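You operate a simulated robot arm through the tools that you are given. There is no shell and no other tool.

Carry out the task below with a simulated robot arm. There is one attempt and no reset: what you move stays moved.

JOB
Find Crew on the job card, dial its letter and mark the green cube with it.
Fine: the card lies under the open drawer; leave the cube in the drawer, key off after.

It is judged by the outcome, as a careful person would: the job done as asked, and still so three seconds after it is handed in. It fails if anything else is knocked over, pushed out of place, dropped, spilled or broken.

ROBOT AND FRAMES
A 6-joint arm with a two-finger gripper, fixed in place. Base frame: the origin is on the floor under the middle of its stand, x ahead of it, y to its left, z up. Lengths are in m, angles in rad, forces in N, time in s.
It reaches about 1.637 m from its shoulder. Its first joint turns from -2.897 to 2.897 rad. Payload 3.43 kg.
Tool frame: the origin (TCP) lies between the finger pads and is the grasp point; the fingertips stand 0.02 m ahead of it; z points along the fingers, y is the line along which they close. The gripper opens to 0.19 m; its body begins 0.248 m behind the TCP.
Orientation is that of the tool frame in the base frame, as a unit quaternion [w, x, y, z]. With the fingers straight down and closing along the base's y, the tool's x points along the base's -x, its y along +y and its z along -z.

CONTROLS
- The arm moves only by the tool arm_command. Its argument "series" is a list of rows, each a list of 3 entries, a list of its own where there are three numbers: the shift along the tool's x, y, z in m, then the turn, a rotation vector about the tool's x, y, z in rad, then the opening in per cent of the stroke, from 0 (shut) to 100 (fully open). In form: [[[tx, ty, tz], [wx, wy, wz], hand], ...]. A call has 1 to 20 rows; each row is the pose to reach, as a shift and turn from the pose commanded when the call began, along the tool's axes at that moment. Each row takes 0.2 s and may step no farther than 0.05 m and 0.15 rad from the row before; otherwise, or with a gripper value out of range, the whole call is refused. Where a pose cannot be reached the arm comes as near as it can. A force on the tool above 40 N (or 10 N above the force at the start of the call, whichever is more), or a blocked arm, ends the call early, and 0.2 s more pass. The fingers move at their own pace (about 0.045 m/s each) and stop on an object; they squeeze with about 23 N. The grip force told is the motor's: it shows also when the fingers shut on nothing. Time passes only in rows, and 0.2 s behind the last, so rows that repeat a pose let the fingers close. The reply holds the time, the measured pose of the TCP, the force on the tool along the base axes, the opening and the grip force, in the units named above and with some noise, with the torque about the TCP (base axes, N m) and any sound that the robot's microphone picked up, and new pictures: "pictures" is both (left out), scene, wrist or none.
- Cameras (640 x 400 px; columns grow to the right, rows downward): "scene" is fixed at [0.2192, 0.6509, 1.7424]; the picture's right is [-0.61, -0.79, 0.00], its down [-0.52, 0.41, -0.75] and it looks along [0.59, -0.46, -0.66] (base axes); focal length 315 px, centre (320, 200). "wrist" rides on the gripper at [0.07, -0.008, -0.288] in the tool frame; the picture's right is [0.12, 0.99, 0.00], its down [-0.96, 0.12, -0.25] and it looks along [-0.25, 0.03, 0.97] (tool axes); focal length 261 px, centre (320, 200). There is no depth. A picture from a camera that has moved, and an enlarged one, comes with that camera's place and axes in the base frame and with its lens.
- raise_lower(by): slides the trunk up (or, below 0, down) by that many m; the arm rides with it, the base frame stays. It gives what a move gives, with no picture.
- zoom(camera, box): a new picture of the part [left, top, right, bottom] of that camera's present view, enlarged. It takes no simulated time.
- hand_in(): hands the job in; it is judged then, once.

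Nothing tells you positions but the pictures and the camera data. Unless the task says otherwise, let go and move clear before handing in.

The tools are called after "Request:" as a command line: name --argument value ..., lists and objects as JSON in quotes. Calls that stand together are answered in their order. arm_command: Moves the arm, as the interface text tells. Its arguments: {"type":"object","properties":{"series":{"type":"array","items":{"type":"array"}},"pictures":{"type":"string","enum":["both","scene","wrist","none"]}},"required":["series"]} The other tools are called the same way: raise_lower (by) moves the trunk up or down; zoom (camera, box) takes an enlarged picture of a part of a camera's view; hand_in () hands the job in.

At the start:

```text
clock: 0.0
ee_pos: [0.6852, -0.0101, 1.2703]
tool_rot: [0.001, 0.001, 1.0, -0.001]
force: [-0.9, -0.2, -0.6]
torque: [-0.01, 0.01, 0.03]
gripper_width: 0.1901
grasp_force: 0.1
trunk travel left (down, up): [-0.175, 0.065]
```

scene: 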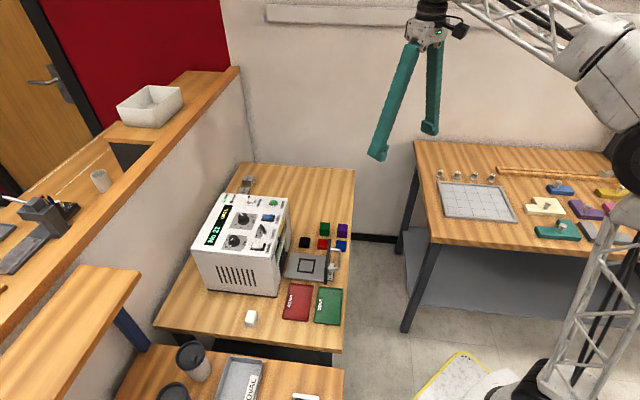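
wrist: 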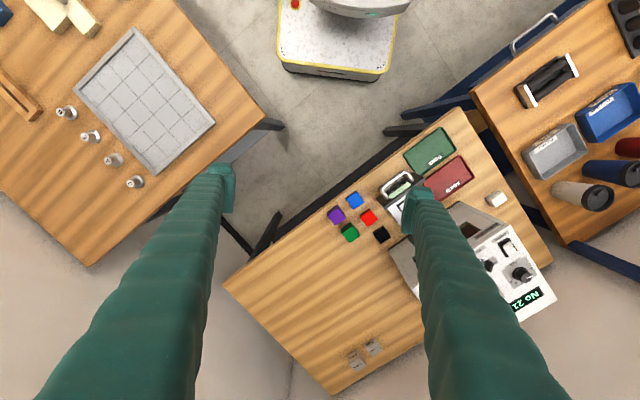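

I see a table with a white box-shaped machine with dials, coloured cubes, a grey plate and red/green trays. I'll zoom in to look at details before moving.

Request:
zoom --camera "scene" --box '[180, 160, 360, 340]'

Request:
zoom --camera "scene" --box '[190, 180, 300, 260]'

Request:
zoom --camera "scene" --box '[270, 210, 360, 330]'

Request:
zoom --camera "wrist" --box '[320, 120, 560, 320]'

Request:
zoom --camera "scene" --box '[0, 150, 340, 400]'

Request:
zoom --camera "wrist" --box '[440, 0, 640, 260]'

```text
2.22 times, centred on (270, 250) of scene
camera zoom: at [0.2192, 0.6509, 1.7424], right [-0.61, -0.79, 0.0], down [-0.52, 0.41, -0.75], along [0.59, -0.46, -0.66], focal length 701 px, centre (431, 89)
```

zoom: 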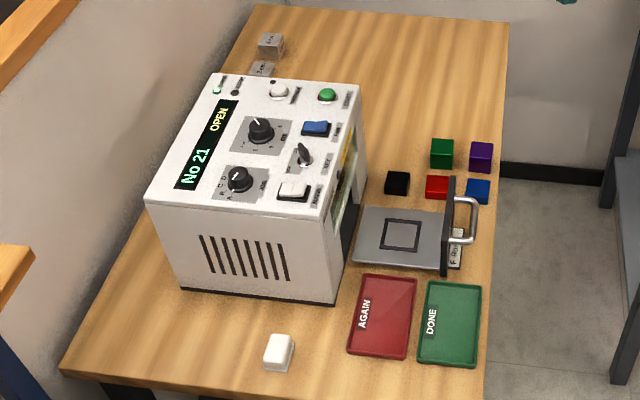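

```text
5.00 times, centred on (245, 220) of scene
camera zoom: at [0.2192, 0.6509, 1.7424], right [-0.61, -0.79, 0.0], down [-0.52, 0.41, -0.75], along [0.59, -0.46, -0.66], focal length 1577 px, centre (695, 100)
```

zoom: 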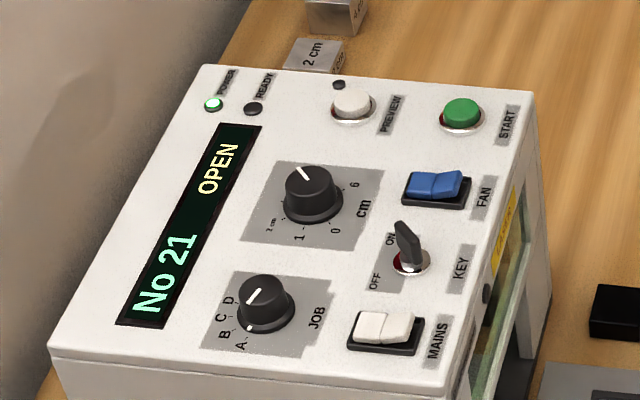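

```text
3.33 times, centred on (315, 270) of scene
camera zoom: at [0.2192, 0.6509, 1.7424], right [-0.61, -0.79, 0.0], down [-0.52, 0.41, -0.75], along [0.59, -0.46, -0.66], focal length 1051 px, centre (337, -33)
```

zoom: 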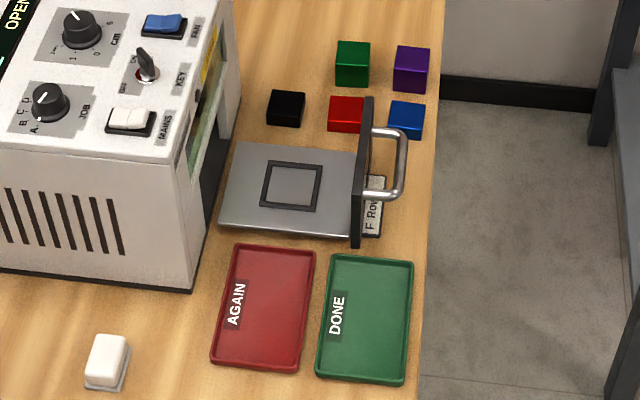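

```text
2.00 times, centred on (440, 220) of wrist
camera zoom: at [0.6154, -0.0191, 1.5583], right [-0.12, 0.99, 0.0], down [0.96, 0.12, 0.25], along [0.25, 0.03, -0.97], focal length 521 px, centre (80, 160)
```

zoom: 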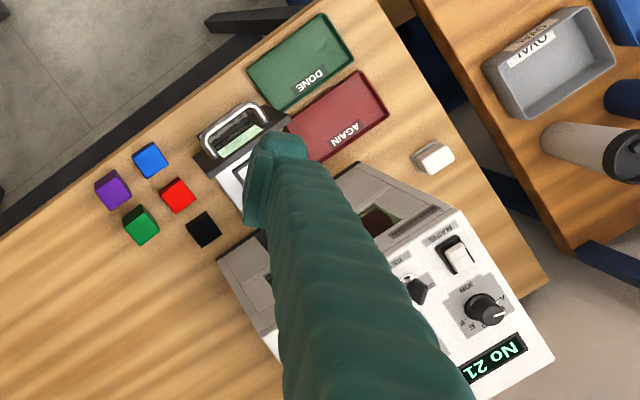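

```text
1.60 times, centred on (170, 275) of scene
camera zoom: at [0.2192, 0.6509, 1.7424], right [-0.61, -0.79, 0.0], down [-0.52, 0.41, -0.75], along [0.59, -0.46, -0.66], focal length 505 px, centre (560, 80)
```

zoom: 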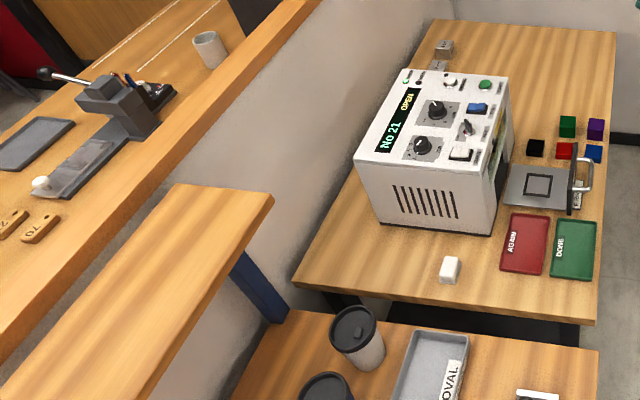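

```text
1.54 times, centred on (540, 130) of wrist
camera zoom: at [0.6154, -0.0191, 1.5583], right [-0.12, 0.99, 0.0], down [0.96, 0.12, 0.25], along [0.25, 0.03, -0.97], focal length 401 px, centre (-18, 308)
```

zoom: 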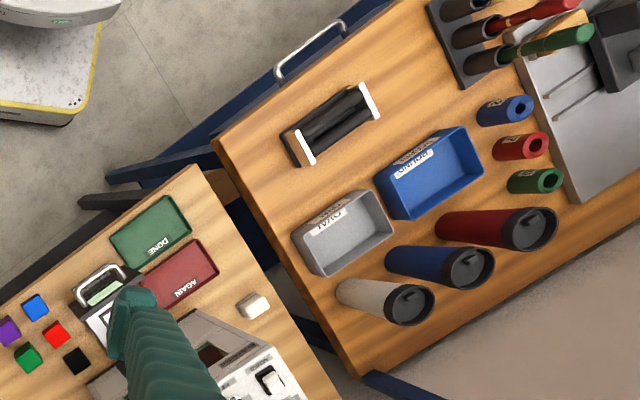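

The machine is a laser marker with an open drawer, and a card is partly visible under the drawer front. I'll zoom in on the panel, labels and card more closely.

Request:
zoom --camera "scene" --box '[225, 208, 265, 233]'

Request:
zoom --camera "scene" --box '[225, 230, 265, 255]'

Request:
zoom --camera "scene" --box '[250, 205, 290, 255]'

Request:
zoom --camera "scene" --box '[300, 240, 345, 290]'

Request:
zoom --camera "scene" --box '[230, 165, 290, 210]'

Request:
zoom --camera "wrist" --box '[320, 160, 430, 260]'

Request:
zoom --camera "wrist" --box '[330, 320, 400, 380]'

```text
16.00 times, centred on (245, 220) of scene
camera zoom: at [0.2192, 0.6509, 1.7424], right [-0.61, -0.79, 0.0], down [-0.52, 0.41, -0.75], along [0.59, -0.46, -0.66], focal length 5046 px, centre (1520, -128)
```

zoom: 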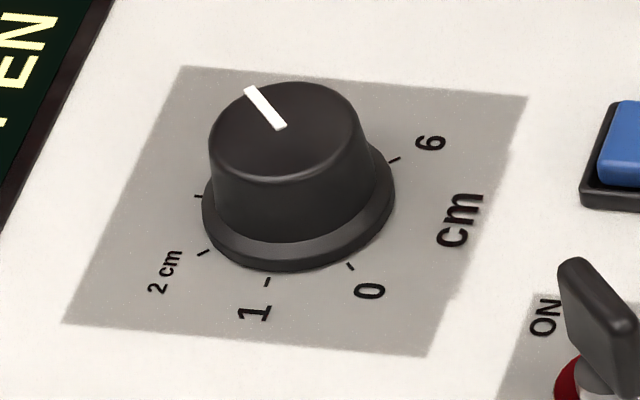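

```text
16.00 times, centred on (245, 242) of scene
camera zoom: at [0.2192, 0.6509, 1.7424], right [-0.61, -0.79, 0.0], down [-0.52, 0.41, -0.75], along [0.59, -0.46, -0.66], focal length 5046 px, centre (1520, -480)
```

zoom: 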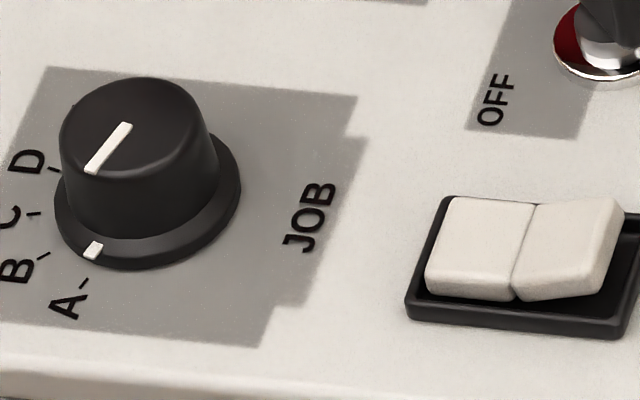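

```text
8.00 times, centred on (270, 230) of scene
camera zoom: at [0.2192, 0.6509, 1.7424], right [-0.61, -0.79, 0.0], down [-0.52, 0.41, -0.75], along [0.59, -0.46, -0.66], focal length 2523 px, centre (720, -40)
```

zoom: 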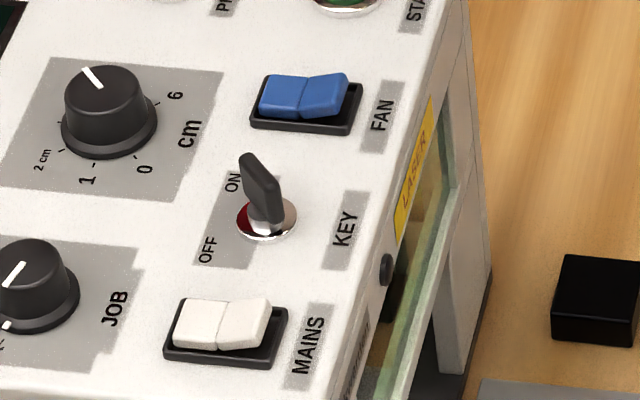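

```text
8.00 times, centred on (322, 265) of scene
camera zoom: at [0.2192, 0.6509, 1.7424], right [-0.61, -0.79, 0.0], down [-0.52, 0.41, -0.75], along [0.59, -0.46, -0.66], focal length 2523 px, centre (300, -320)
```

zoom: 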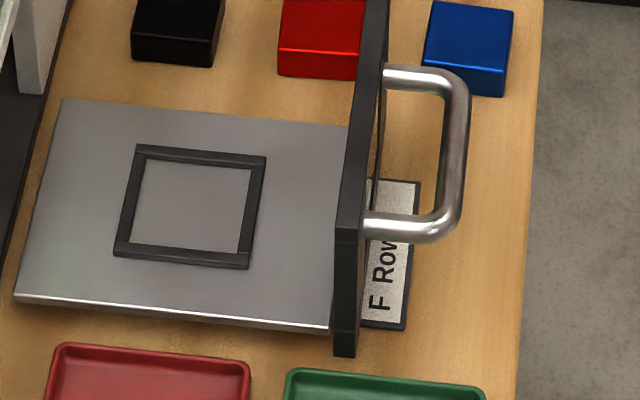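

```text
8.89 times, centred on (260, 188) of scene
camera zoom: at [0.2192, 0.6509, 1.7424], right [-0.61, -0.79, 0.0], down [-0.52, 0.41, -0.75], along [0.59, -0.46, -0.66], focal length 2803 px, centre (853, 311)
```

zoom: 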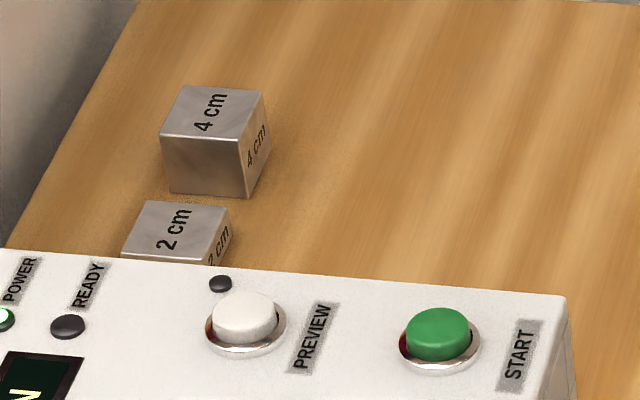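

```text
4.00 times, centred on (375, 210) of wrist
camera zoom: at [0.6154, -0.0191, 1.5583], right [-0.12, 0.99, 0.0], down [0.96, 0.12, 0.25], along [0.25, 0.03, -0.97], focal length 1043 px, centre (100, 160)
```

zoom: 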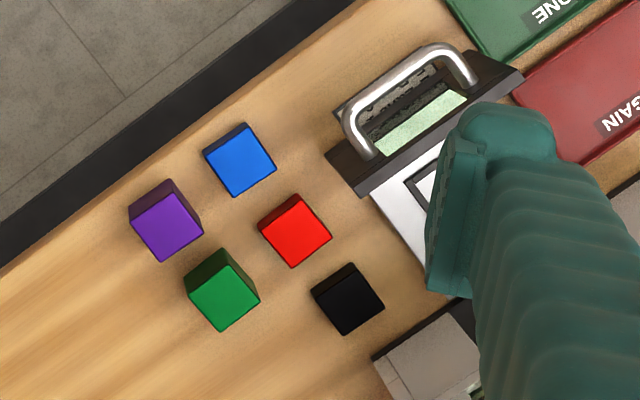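

```text
6.67 times, centred on (365, 350) of wrist
camera zoom: at [0.6154, -0.0191, 1.5583], right [-0.12, 0.99, 0.0], down [0.96, 0.12, 0.25], along [0.25, 0.03, -0.97], focal length 1738 px, centre (20, -800)
```

zoom: 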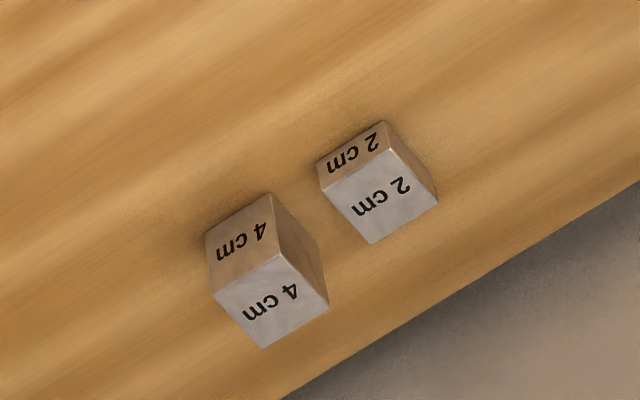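

The machine top panel is at about z=1.02 around (0.87, 0.45). I'll move the arm above the machine to view the panel and drawer from directly above.

Request:
arm_command --series '[[[-0.02, 0.043, -0.01], [0, 0, 0], 100], [[-0.04, 0.086, -0.02], [0, 0, 0], 100], [[-0.06, 0.13, -0.03], [0, 0, 0], 100], [[-0.08, 0.173, -0.04], [0, 0, 0], 100], [[-0.1, 0.216, -0.05], [0, 0, 0], 100], [[-0.12, 0.26, -0.06], [0, 0, 0], 100], [[-0.14, 0.303, -0.06], [0, 0, 0], 100], [[-0.15, 0.346, -0.06], [0, 0, 0], 100], [[-0.15, 0.38, -0.06], [0, 0, 0], 100]]'

```text
clock: 2.0
ee_pos: [0.7974, 0.3338, 1.2648]
tool_rot: [0.01, 0.0, 1.0, 0.005]
force: [0.6, 0.2, 0.5]
torque: [0.09, 0.0, -0.02]
gripper_width: 0.1897
grasp_force: 0.1
out of reach, approached as far as the arm can: row 4, 5, 6, 7, 8, 9
trunk travel left (down, up): [-0.175, 0.065]
camera wrist: at [0.7226, 0.3228, 1.5507], right [-0.12, 0.99, 0.01], down [0.96, 0.11, 0.27], along [0.26, 0.04, -0.96], focal length 261 px, centre (320, 200)
```

scene: 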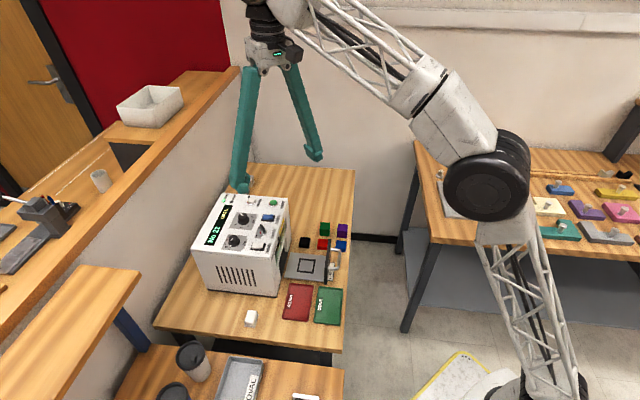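
wrist: 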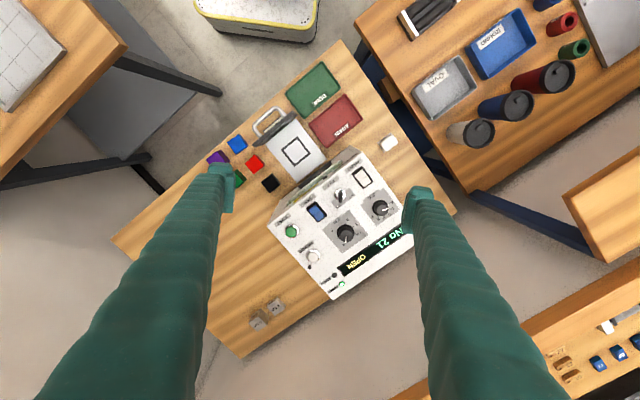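

The arm reached its high limit but I have a good overhead view. I'll zoom in on the panel and drawer.

Request:
zoom --camera "wrist" --box '[255, 150, 415, 300]'

Request:
zoom --camera "wrist" --box '[365, 185, 400, 220]'

Request:
zoom --camera "wrist" --box '[320, 205, 370, 255]'

Request:
zoom --camera "wrist" --box '[300, 160, 380, 225]'

Request:
zoom --camera "wrist" --box '[200, 90, 380, 210]'

Request:
zoom --camera "wrist" --box '[240, 95, 310, 165]'

```text
2.67 times, centred on (335, 225) of wrist
camera zoom: at [0.7226, 0.3228, 1.5507], right [-0.12, 0.99, 0.01], down [0.96, 0.11, 0.27], along [0.26, 0.04, -0.96], focal length 695 px, centre (280, 133)
```

zoom: 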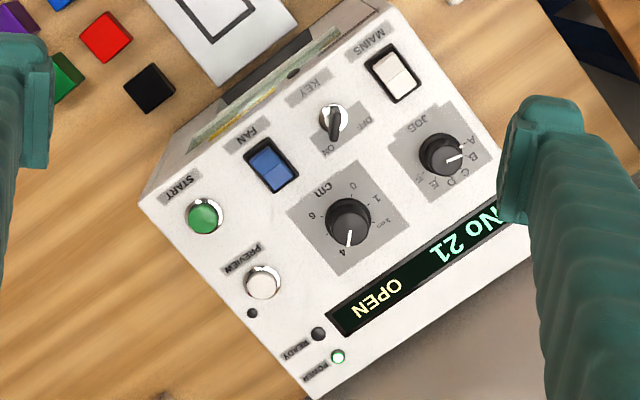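

```text
11.43 times, centred on (382, 202) of wrist
camera zoom: at [0.7226, 0.3228, 1.5507], right [-0.12, 0.99, 0.01], down [0.96, 0.11, 0.27], along [0.26, 0.04, -0.96], focal length 2979 px, centre (-394, 171)
```

zoom: 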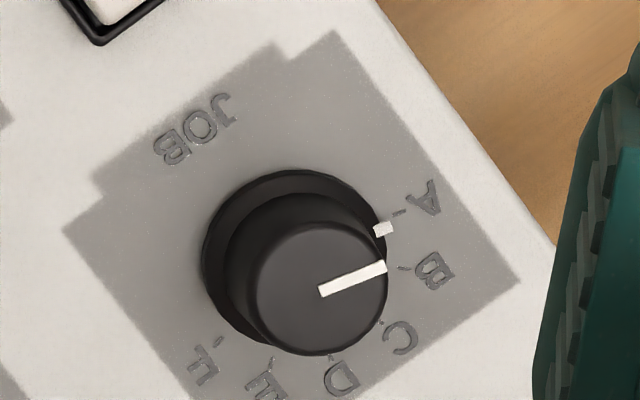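

```text
8.00 times, centred on (345, 230) of wrist
camera zoom: at [0.7226, 0.3228, 1.5507], right [-0.12, 0.99, 0.01], down [0.96, 0.11, 0.27], along [0.26, 0.04, -0.96], focal length 2085 px, centre (120, -40)
```

zoom: 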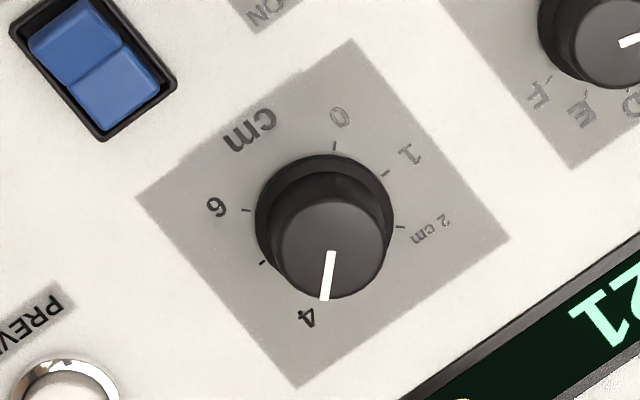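

```text
6.15 times, centred on (340, 192) of wrist
camera zoom: at [0.7226, 0.3228, 1.5507], right [-0.12, 0.99, 0.01], down [0.96, 0.11, 0.27], along [0.26, 0.04, -0.96], focal length 1604 px, centre (197, 246)
```

zoom: 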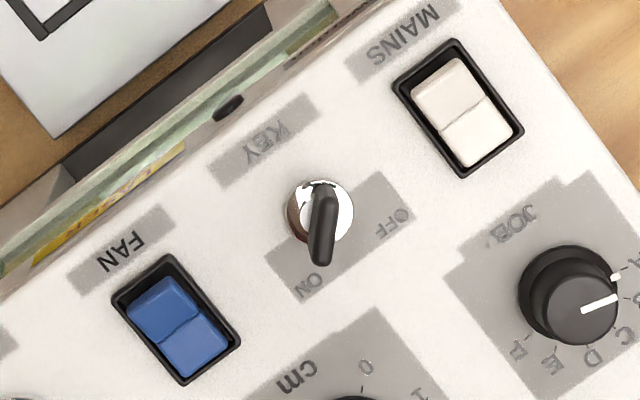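

```text
3.33 times, centred on (290, 150) of wrist
camera zoom: at [0.7226, 0.3228, 1.5507], right [-0.12, 0.99, 0.01], down [0.96, 0.11, 0.27], along [0.26, 0.04, -0.96], focal length 869 px, centre (420, 367)
```

zoom: 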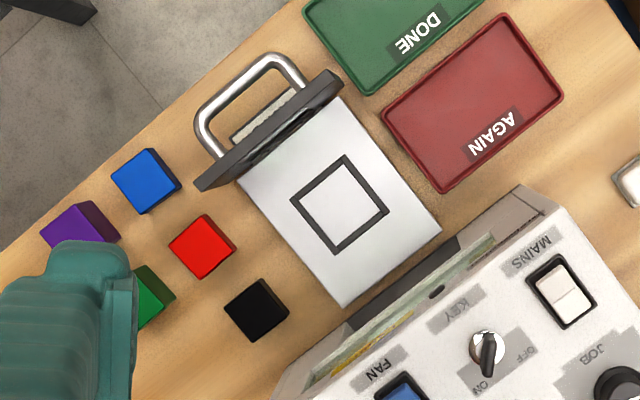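

```text
5.71 times, centred on (275, 130) of wrist
camera zoom: at [0.7226, 0.3228, 1.5507], right [-0.12, 0.99, 0.01], down [0.96, 0.11, 0.27], along [0.26, 0.04, -0.96], focal length 1489 px, centre (577, 600)
```

zoom: 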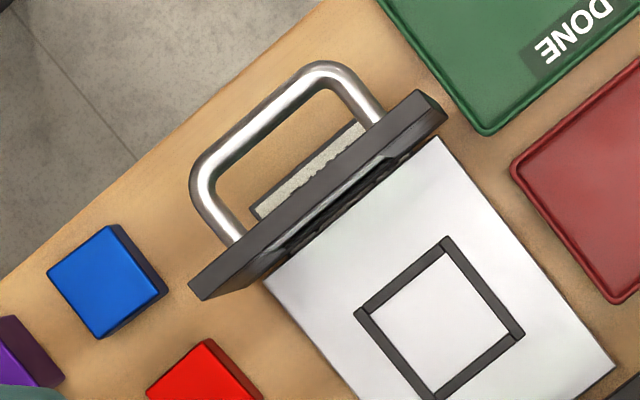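

The panel reads clearly: JOB is near A, cm at 4, and the drawer slides along roughly the (-0.7,-0.7) direction. I'll inspect the gripper fingers and cubes from the scene camera before moving in.

Request:
zoom --camera "scene" --box '[215, 30, 335, 200]'

Request:
zoom --camera "scene" --box '[295, 215, 355, 255]'

Request:
zoom --camera "scene" --box '[262, 225, 302, 275]'

Request:
zoom --camera "scene" --box '[205, 200, 250, 250]'

Request:
zoom --camera "scene" --box '[235, 305, 270, 335]'

```text
2.35 times, centred on (275, 115) of scene
camera zoom: at [0.2192, 0.6509, 1.7424], right [-0.61, -0.79, 0.0], down [-0.52, 0.41, -0.75], along [0.59, -0.46, -0.66], focal length 742 px, centre (426, 400)
```

zoom: 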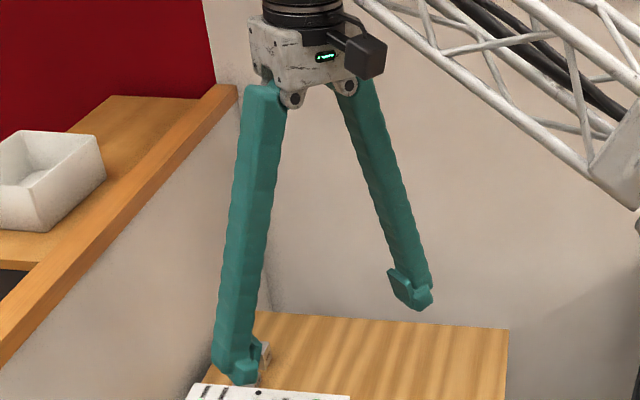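

```text
10.00 times, centred on (325, 235) of scene
camera zoom: at [0.2192, 0.6509, 1.7424], right [-0.61, -0.79, 0.0], down [-0.52, 0.41, -0.75], along [0.59, -0.46, -0.66], focal length 3154 px, centre (270, -150)
```

zoom: 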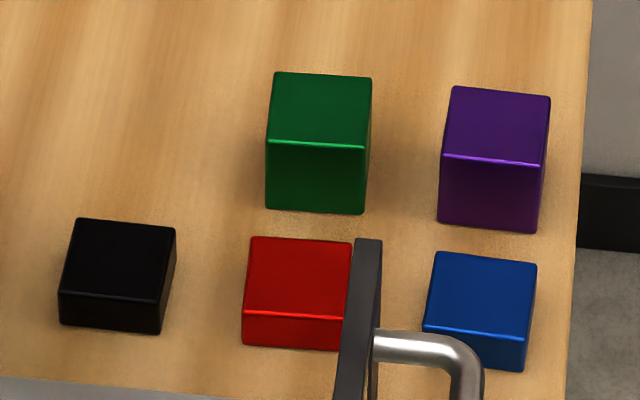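

```text
8.00 times, centred on (282, 250) of scene
camera zoom: at [0.2192, 0.6509, 1.7424], right [-0.61, -0.79, 0.0], down [-0.52, 0.41, -0.75], along [0.59, -0.46, -0.66], focal length 2523 px, centre (624, -200)
```

zoom: 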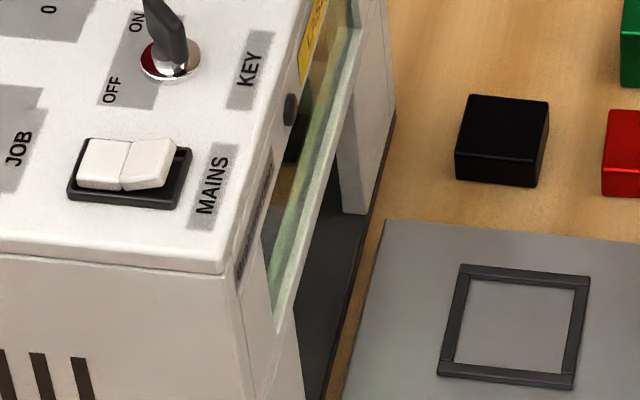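

```text
8.00 times, centred on (228, 225) of scene
camera zoom: at [0.2192, 0.6509, 1.7424], right [-0.61, -0.79, 0.0], down [-0.52, 0.41, -0.75], along [0.59, -0.46, -0.66], focal length 2523 px, centre (1060, 0)
```

zoom: 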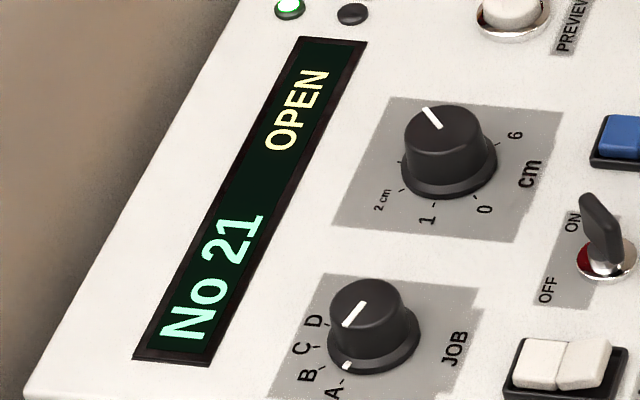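

```text
13.33 times, centred on (252, 320) of scene
camera zoom: at [0.2192, 0.6509, 1.7424], right [-0.61, -0.79, 0.0], down [-0.52, 0.41, -0.75], along [0.59, -0.46, -0.66], focal length 4205 px, centre (1220, -1400)
```

zoom: 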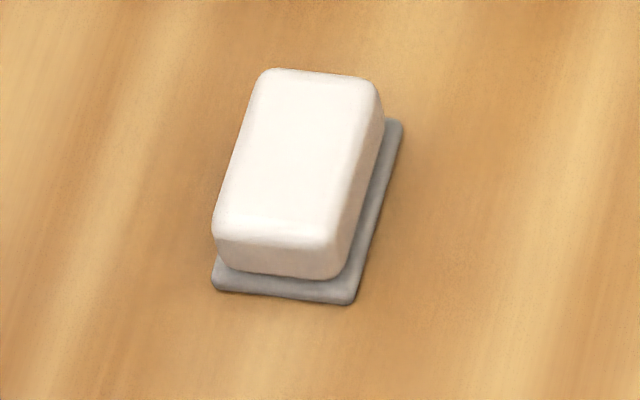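

Green looks like a true 4 cm cube versus 2 cm slabs for red/black/blue. I'll verify with high-magnification zooms on the green cube and the 4 cm gauge block.

Request:
zoom --camera "scene" --box '[318, 220, 334, 238]'

Request:
zoom --camera "scene" --box '[242, 172, 266, 192]'

Request:
zoom --camera "wrist" --box '[245, 290, 295, 335]'

Request:
zoom --camera "wrist" --box '[320, 165, 350, 190]'

```text
16.00 times, centred on (326, 229) of scene
camera zoom: at [0.2192, 0.6509, 1.7424], right [-0.61, -0.79, 0.0], down [-0.52, 0.41, -0.75], along [0.59, -0.46, -0.66], focal length 5046 px, centre (224, -264)
```

zoom: 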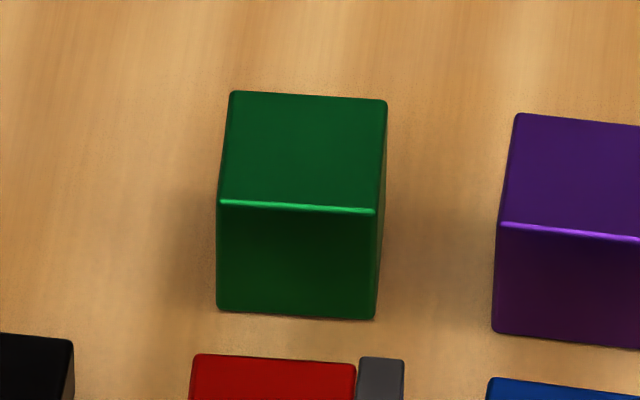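

```text
16.00 times, centred on (254, 182) of scene
camera zoom: at [0.2192, 0.6509, 1.7424], right [-0.61, -0.79, 0.0], down [-0.52, 0.41, -0.75], along [0.59, -0.46, -0.66], focal length 5046 px, centre (1376, 488)
```

zoom: 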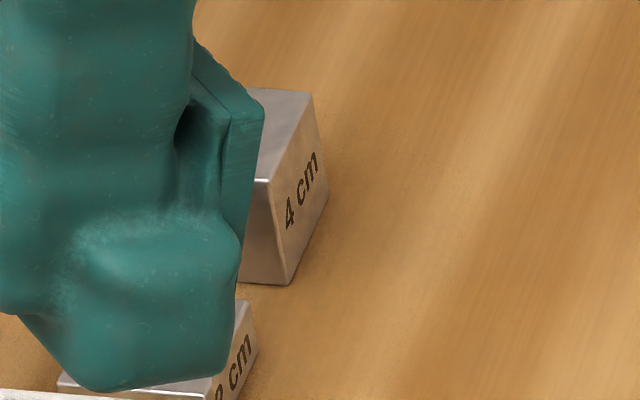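

```text
8.89 times, centred on (270, 312) of wrist
camera zoom: at [0.7226, 0.3228, 1.5507], right [-0.12, 0.99, 0.01], down [0.96, 0.11, 0.27], along [0.26, 0.04, -0.96], focal length 2317 px, centre (764, -800)
```

zoom: 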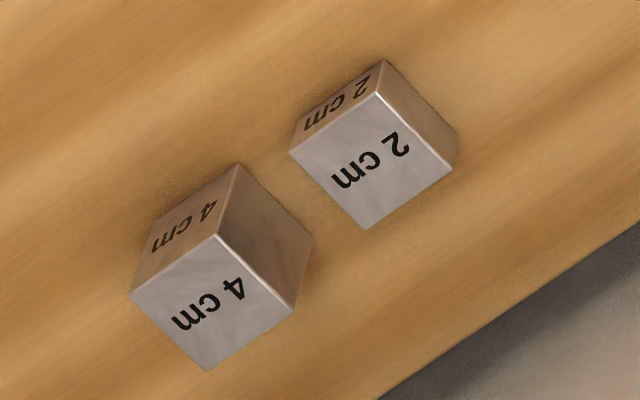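

```text
16.00 times, centred on (335, 178) of wrist
camera zoom: at [0.7226, 0.3228, 1.5507], right [-0.12, 0.99, 0.01], down [0.96, 0.11, 0.27], along [0.26, 0.04, -0.96], focal length 4170 px, centre (80, 560)
```

zoom: 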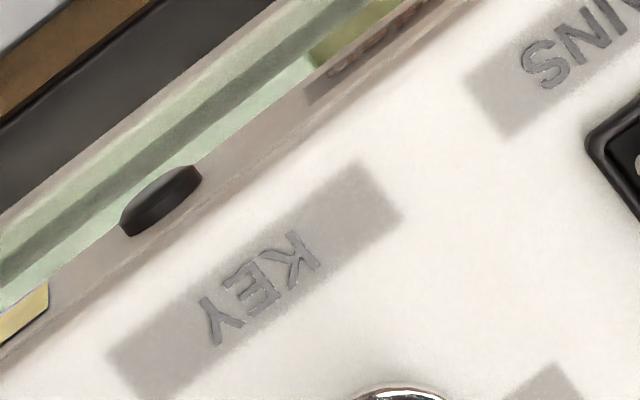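

The green cube is about 4 cm, centred near (0.89, 0.107) on a table at about z=0.804, and the cm knob already points at 4. Next I back away from the machine toward the green cube, rotating the gripper -45° to line up with the machine axes.

Request:
arm_command --series '[[[0, 0, 0.01], [0, 0, 0], 100]]' --pictures "none"

```text
clock: 2.4
ee_pos: [0.7979, 0.3339, 1.2547]
tool_rot: [0.001, 0.0, 1.0, 0.0]
force: [0.1, -0.3, 0.7]
torque: [0.02, -0.06, -0.02]
gripper_width: 0.1902
grasp_force: 0.1
trunk travel left (down, up): [-0.175, 0.065]
```

Request:
arm_command --series '[[[-0.005, -0.045, 0.005], [0, 0, -0.1], 100], [[-0.015, -0.09, 0.015], [0, 0, -0.2], 80], [[-0.03, -0.13, 0.03], [0, 0, -0.3], 42], [[-0.045, -0.165, 0.05], [0, 0, -0.4], 42], [[-0.06, -0.19, 0.08], [0, 0, -0.5], 42], [[-0.075, -0.21, 0.115], [0, 0, -0.6], 42], [[-0.085, -0.22, 0.155], [0, 0, -0.7], 42], [[-0.092, -0.227, 0.185], [0, 0, -0.785], 42], [[-0.092, -0.227, 0.185], [0, 0, -0.785], 42]]'

```text
clock: 4.4
ee_pos: [0.8899, 0.1089, 1.0693]
tool_rot: [0.0, -0.383, 0.924, 0.0]
force: [1.7, -0.6, 0.5]
torque: [-0.01, 0.03, 0.01]
gripper_width: 0.0798
grasp_force: 0.0
trunk travel left (down, up): [-0.175, 0.065]
camera wrist: at [0.8475, 0.053, 1.3572], right [-0.79, 0.62, 0.0], down [0.6, 0.76, 0.25], along [0.15, 0.19, -0.97], focal length 261 px, centre (320, 200)
```

scene: 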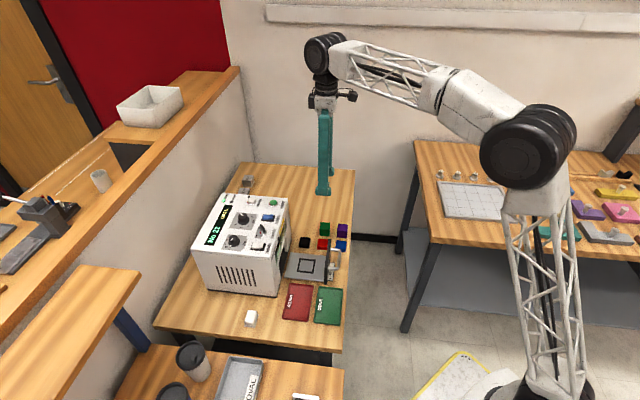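
wrist: 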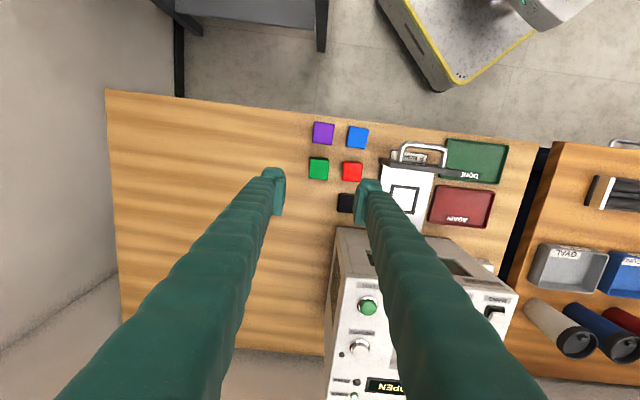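

The gripper is now above the green cube with the table edges aligned to the tool axes. I'll zoom in to fine-tune position and yaw.

Request:
zoom --camera "wrist" --box '[280, 110, 380, 220]'

Request:
zoom --camera "wrist" --box '[300, 150, 340, 190]'

Request:
zoom --camera "wrist" --box '[370, 130, 480, 230]'

Request:
zoom --camera "scene" --box '[300, 90, 360, 200]'

Request:
zoom --camera "wrist" --box '[325, 220, 525, 400]'

```text
3.64 times, centred on (330, 165) of wrist
camera zoom: at [0.8475, 0.053, 1.3572], right [-0.79, 0.62, 0.0], down [0.6, 0.76, 0.25], along [0.15, 0.19, -0.97], focal length 948 px, centre (284, 327)
```

zoom: 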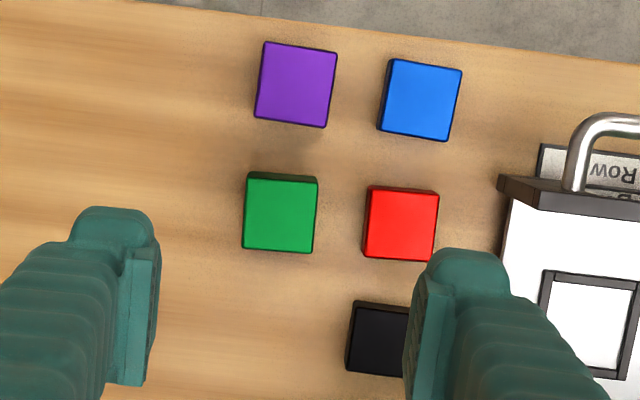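

```text
10.00 times, centred on (320, 170) of wrist
camera zoom: at [0.8475, 0.053, 1.3572], right [-0.79, 0.62, 0.0], down [0.6, 0.76, 0.25], along [0.15, 0.19, -0.97], focal length 2606 px, centre (320, 500)
```

zoom: 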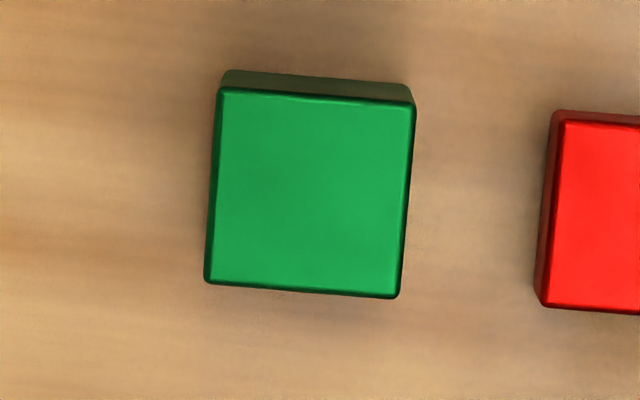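

```text
4.00 times, centred on (425, 180) of wrist
camera zoom: at [0.8475, 0.053, 1.3572], right [-0.79, 0.62, 0.0], down [0.6, 0.76, 0.25], along [0.15, 0.19, -0.97], focal length 1043 px, centre (-100, 280)
```

zoom: 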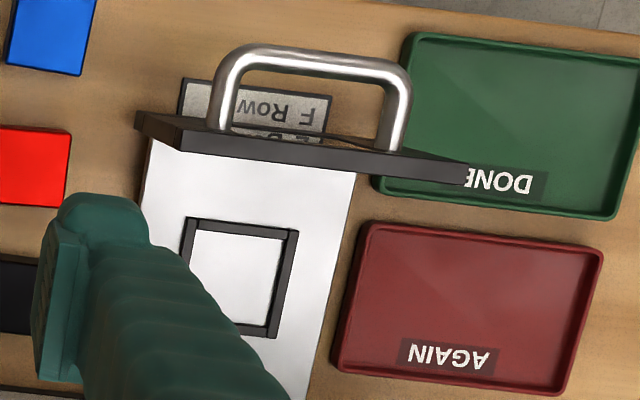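

```text
3.64 times, centred on (330, 145) of scene
camera zoom: at [0.2192, 0.6509, 1.7424], right [-0.61, -0.79, 0.0], down [-0.52, 0.41, -0.75], along [0.59, -0.46, -0.66], focal length 1147 px, centre (284, 400)
```

zoom: 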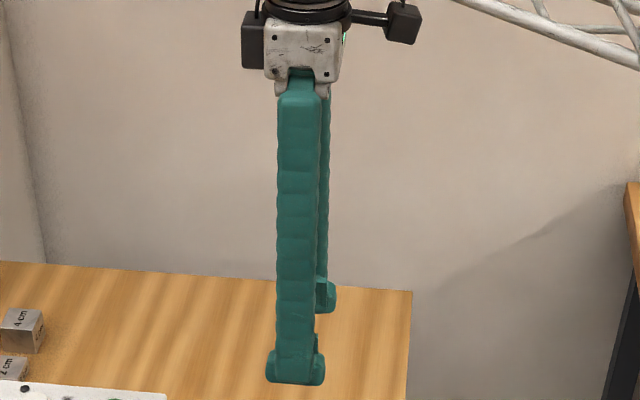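

```text
2.22 times, centred on (425, 310) of wrist
camera zoom: at [0.8475, 0.053, 1.3572], right [-0.79, 0.62, 0.0], down [0.6, 0.76, 0.25], along [0.15, 0.19, -0.97], focal length 579 px, centre (87, -44)
```

zoom: 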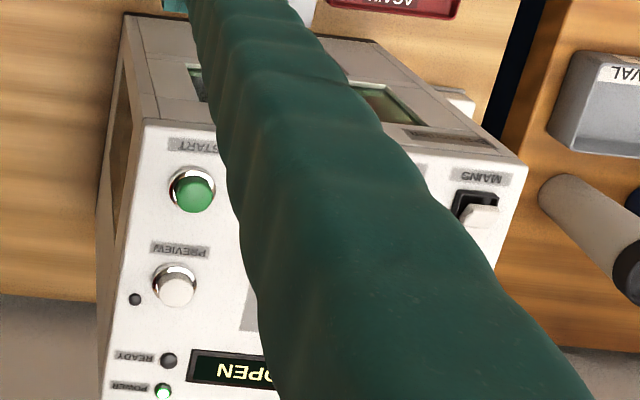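

The green cube is rotated about 3° from the tool, centre within 2 mm of the tool axis; red (2 cm tall) is near one finger, so I'll grasp above red's height. I descend partway and check.

Request:
arm_command --series '[[[0.002, -0.002, 0.03], [0, 0, -0.05], 42], [[0.002, -0.002, 0.07], [0, 0, -0.05], 42], [[0.002, -0.002, 0.11], [0, 0, -0.05], 42], [[0.002, -0.002, 0.15], [0, 0, -0.05], 42], [[0.002, -0.002, 0.18], [0, 0, -0.05], 42], [[0.002, -0.002, 0.18], [0, 0, -0.05], 42]]'

```text
clock: 5.8
ee_pos: [0.8886, 0.1059, 0.8884]
tool_rot: [0.0, -0.406, 0.914, 0.0]
force: [-0.7, 0.2, -0.3]
torque: [-0.01, -0.01, -0.02]
gripper_width: 0.0797
grasp_force: 0.0
trunk travel left (down, up): [-0.175, 0.065]
camera wrist: at [0.8492, 0.0471, 1.1769], right [-0.82, 0.58, 0.0], down [0.56, 0.79, 0.25], along [0.14, 0.2, -0.97], focal length 261 px, centre (320, 200)
```

scene: 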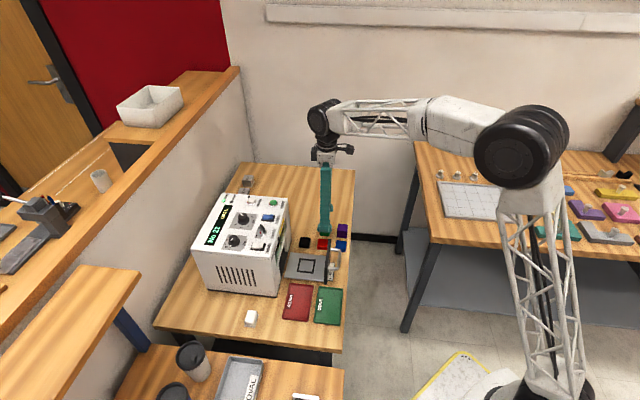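
wrist: 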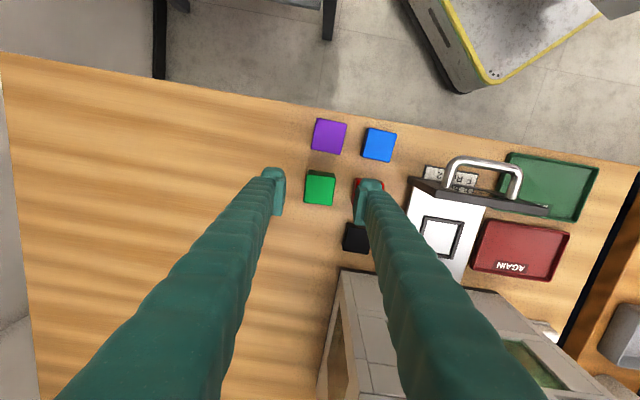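

Request:
zoom --camera "wrist" --box '[255, 150, 395, 240]'

Request:
zoom --camera "scene" --box '[300, 195, 360, 255]'

Request:
zoom --camera "wrist" --box '[410, 140, 530, 220]'

```text
4.44 times, centred on (325, 195) of wrist
camera zoom: at [0.8492, 0.0471, 1.1769], right [-0.82, 0.58, 0.0], down [0.56, 0.79, 0.25], along [0.14, 0.2, -0.97], focal length 1158 px, centre (298, 222)
```

zoom: 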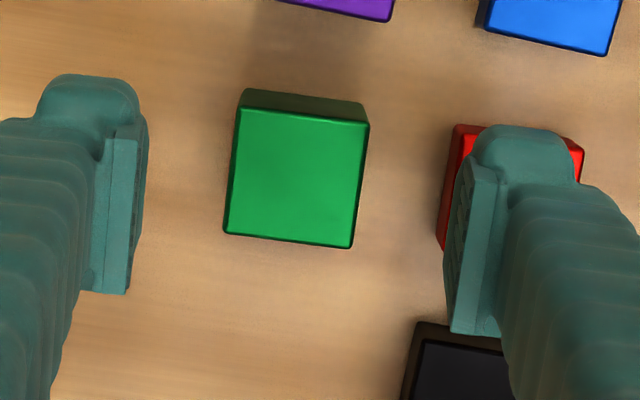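

```text
6.67 times, centred on (330, 225) of scene
camera zoom: at [0.2192, 0.6509, 1.7424], right [-0.61, -0.79, 0.0], down [-0.52, 0.41, -0.75], along [0.59, -0.46, -0.66], focal length 2102 px, centre (253, 33)
```

zoom: 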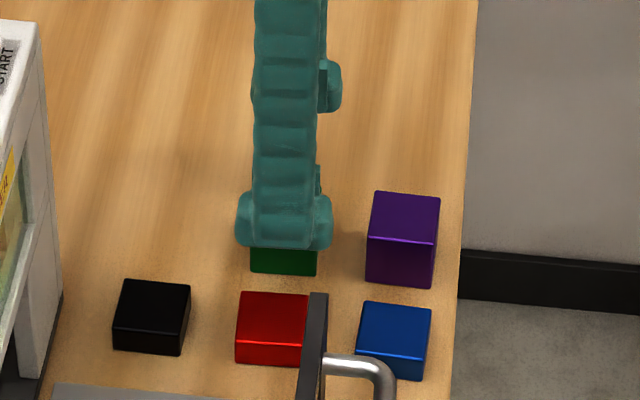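

```text
5.00 times, centred on (470, 180) of wrist
camera zoom: at [0.8492, 0.0471, 1.1769], right [-0.82, 0.58, 0.0], down [0.56, 0.79, 0.25], along [0.14, 0.2, -0.97], focal length 1303 px, centre (-430, 300)
```

zoom: 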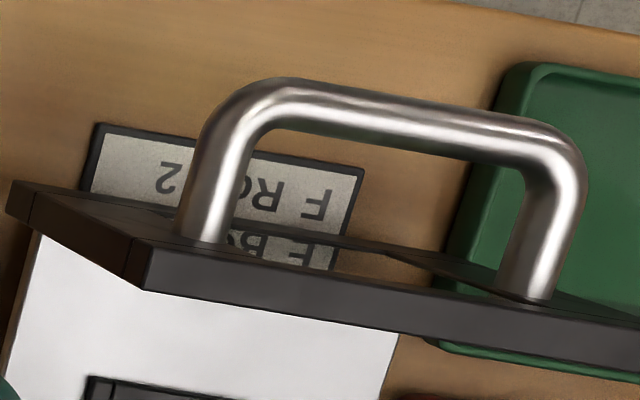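

The cube is centred between the open fingers. I descend so the fingertips are just above red's top and close on green.

Request:
arm_command --series '[[[0, 0, 0.02], [0, 0, 0], 42], [[0, 0, 0.035], [0, 0, 0], 42], [[0, 0, 0.041], [0, 0, 0], 42], [[0, 0, 0.041], [0, 0, 0], 42]]'

```text
clock: 6.8
ee_pos: [0.8917, 0.1057, 0.8476]
tool_rot: [0.0, -0.405, 0.914, 0.0]
force: [-0.4, -1.1, -0.7]
torque: [0.02, 0.0, 0.0]
gripper_width: 0.0801
grasp_force: 0.1
trunk travel left (down, up): [-0.175, 0.065]
camera wrist: at [0.851, 0.0482, 1.1356], right [-0.82, 0.58, 0.0], down [0.56, 0.79, 0.25], along [0.14, 0.2, -0.97], focal length 261 px, centre (320, 200)
```

scene: 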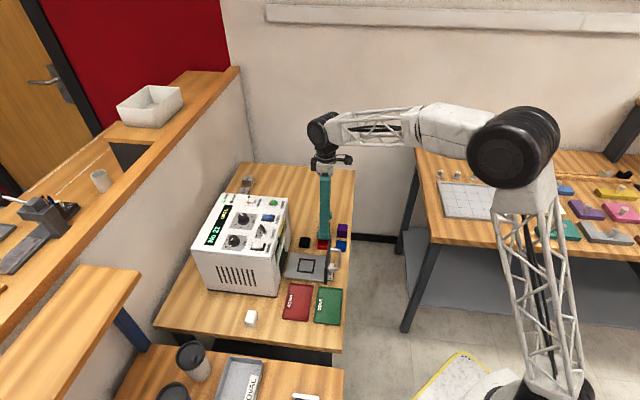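
wrist: 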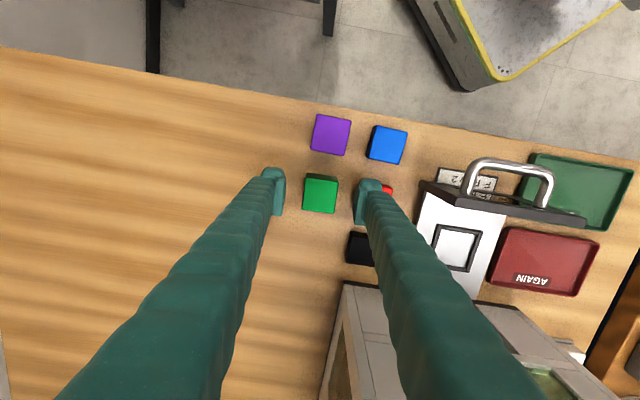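

Request:
zoom --camera "scene" --box '[300, 205, 360, 255]'

Request:
zoom --camera "wrist" --box '[255, 150, 395, 240]'

```text
8.00 times, centred on (330, 230) of scene
camera zoom: at [0.2192, 0.6509, 1.7424], right [-0.61, -0.79, 0.0], down [-0.52, 0.41, -0.75], along [0.59, -0.46, -0.66], focal length 2523 px, centre (240, -40)
```

zoom: 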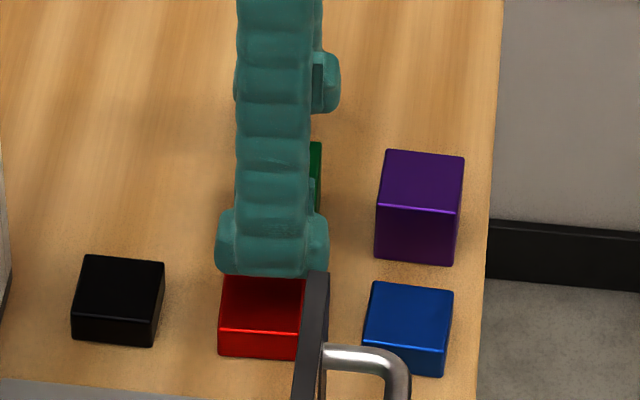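

```text
4.44 times, centred on (325, 195) of wrist
camera zoom: at [0.851, 0.0482, 1.1356], right [-0.82, 0.58, 0.0], down [0.56, 0.79, 0.25], along [0.14, 0.2, -0.97], focal length 1158 px, centre (298, 222)
```

zoom: 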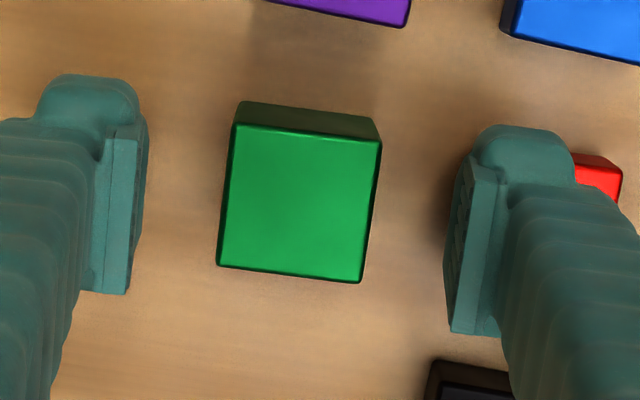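

Request:
arm_command --series '[[[0, 0, 0.003], [0, 0, 0], 42], [[0, 0, 0.003], [0, 0, 0], 35], [[0, 0, 0.003], [0, 0, 0], 30], [[0, 0, 0.003], [0, 0, 0], 25], [[0, 0, 0.003], [0, 0, 0], 20], [[0, 0, 0.003], [0, 0, 0], 15], [[0, 0, 0.003], [0, 0, 0], 10], [[0, 0, 0.003], [0, 0, 0], 10]]'

```text
clock: 8.6
ee_pos: [0.8906, 0.1057, 0.8443]
tool_rot: [-0.001, -0.405, 0.914, -0.001]
force: [-0.5, -0.9, 0.5]
torque: [0.01, -0.02, 0.04]
gripper_width: 0.0388
grasp_force: 23.4
trunk travel left (down, up): [-0.175, 0.065]
camera wrist: at [0.851, 0.0482, 1.1326], right [-0.82, 0.58, 0.0], down [0.56, 0.79, 0.25], along [0.14, 0.2, -0.97], focal length 261 px, centre (320, 200)
```

scene: 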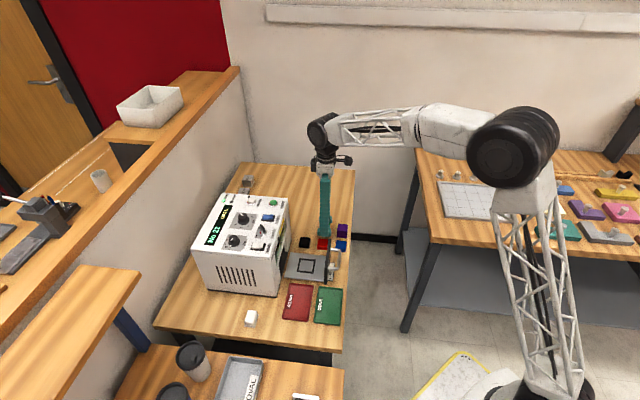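
wrist: 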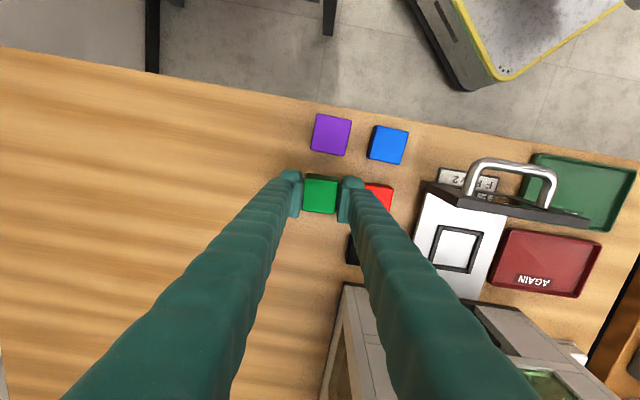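

The green cube is gripped (width 0.0388 m). I lift it clear of the 0.90 m high drawer panel and carry it above the square frame at about (0.794, 0.269).

Request:
arm_command --series '[[[0, 0, -0.02], [0, 0, 0], 10], [[0, 0, -0.06], [0, 0, 0], 10], [[0, 0, -0.1], [0, 0, 0], 10], [[-0.005, 0, -0.145], [0, 0, 0.01], 10], [[-0.025, 0.03, -0.15], [0, 0, 0.02], 10], [[-0.045, 0.07, -0.15], [0, 0, 0.03], 10], [[-0.056, 0.115, -0.15], [0, 0, 0.04], 10], [[-0.056, 0.155, -0.15], [0, 0, 0.05], 10], [[-0.056, 0.181, -0.15], [0, 0, 0.05], 10], [[-0.056, 0.181, -0.15], [0, 0, 0.05], 10]]'

```text
clock: 10.8
ee_pos: [0.7921, 0.2706, 0.9944]
tool_rot: [0.0, -0.383, 0.924, 0.0]
force: [-0.2, -0.9, -1.4]
torque: [0.01, -0.01, 0.03]
gripper_width: 0.0386
grasp_force: 22.8
trunk travel left (down, up): [-0.175, 0.065]
camera wrist: at [0.7494, 0.2141, 1.2832], right [-0.79, 0.62, 0.0], down [0.6, 0.76, 0.25], along [0.15, 0.19, -0.97], focal length 261 px, centre (320, 200)
```

scene: 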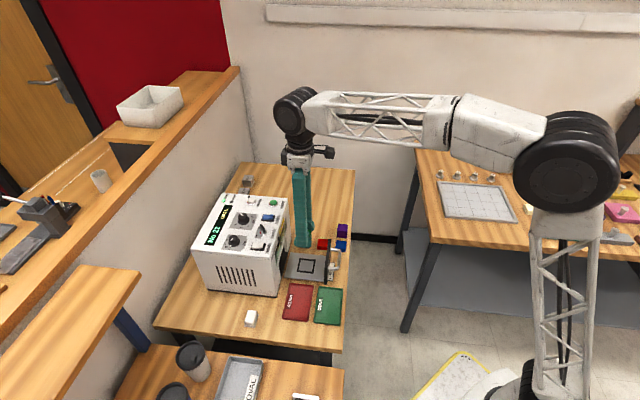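
wrist: 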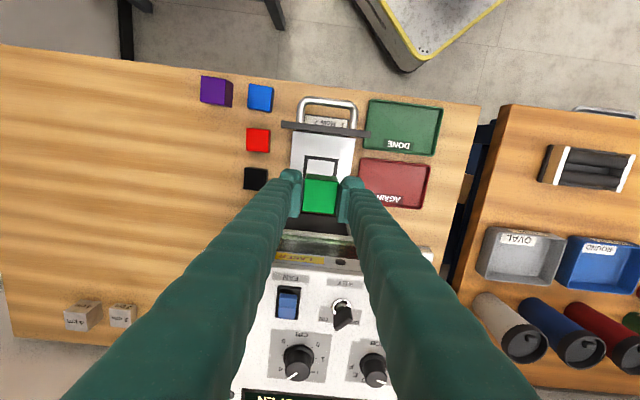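

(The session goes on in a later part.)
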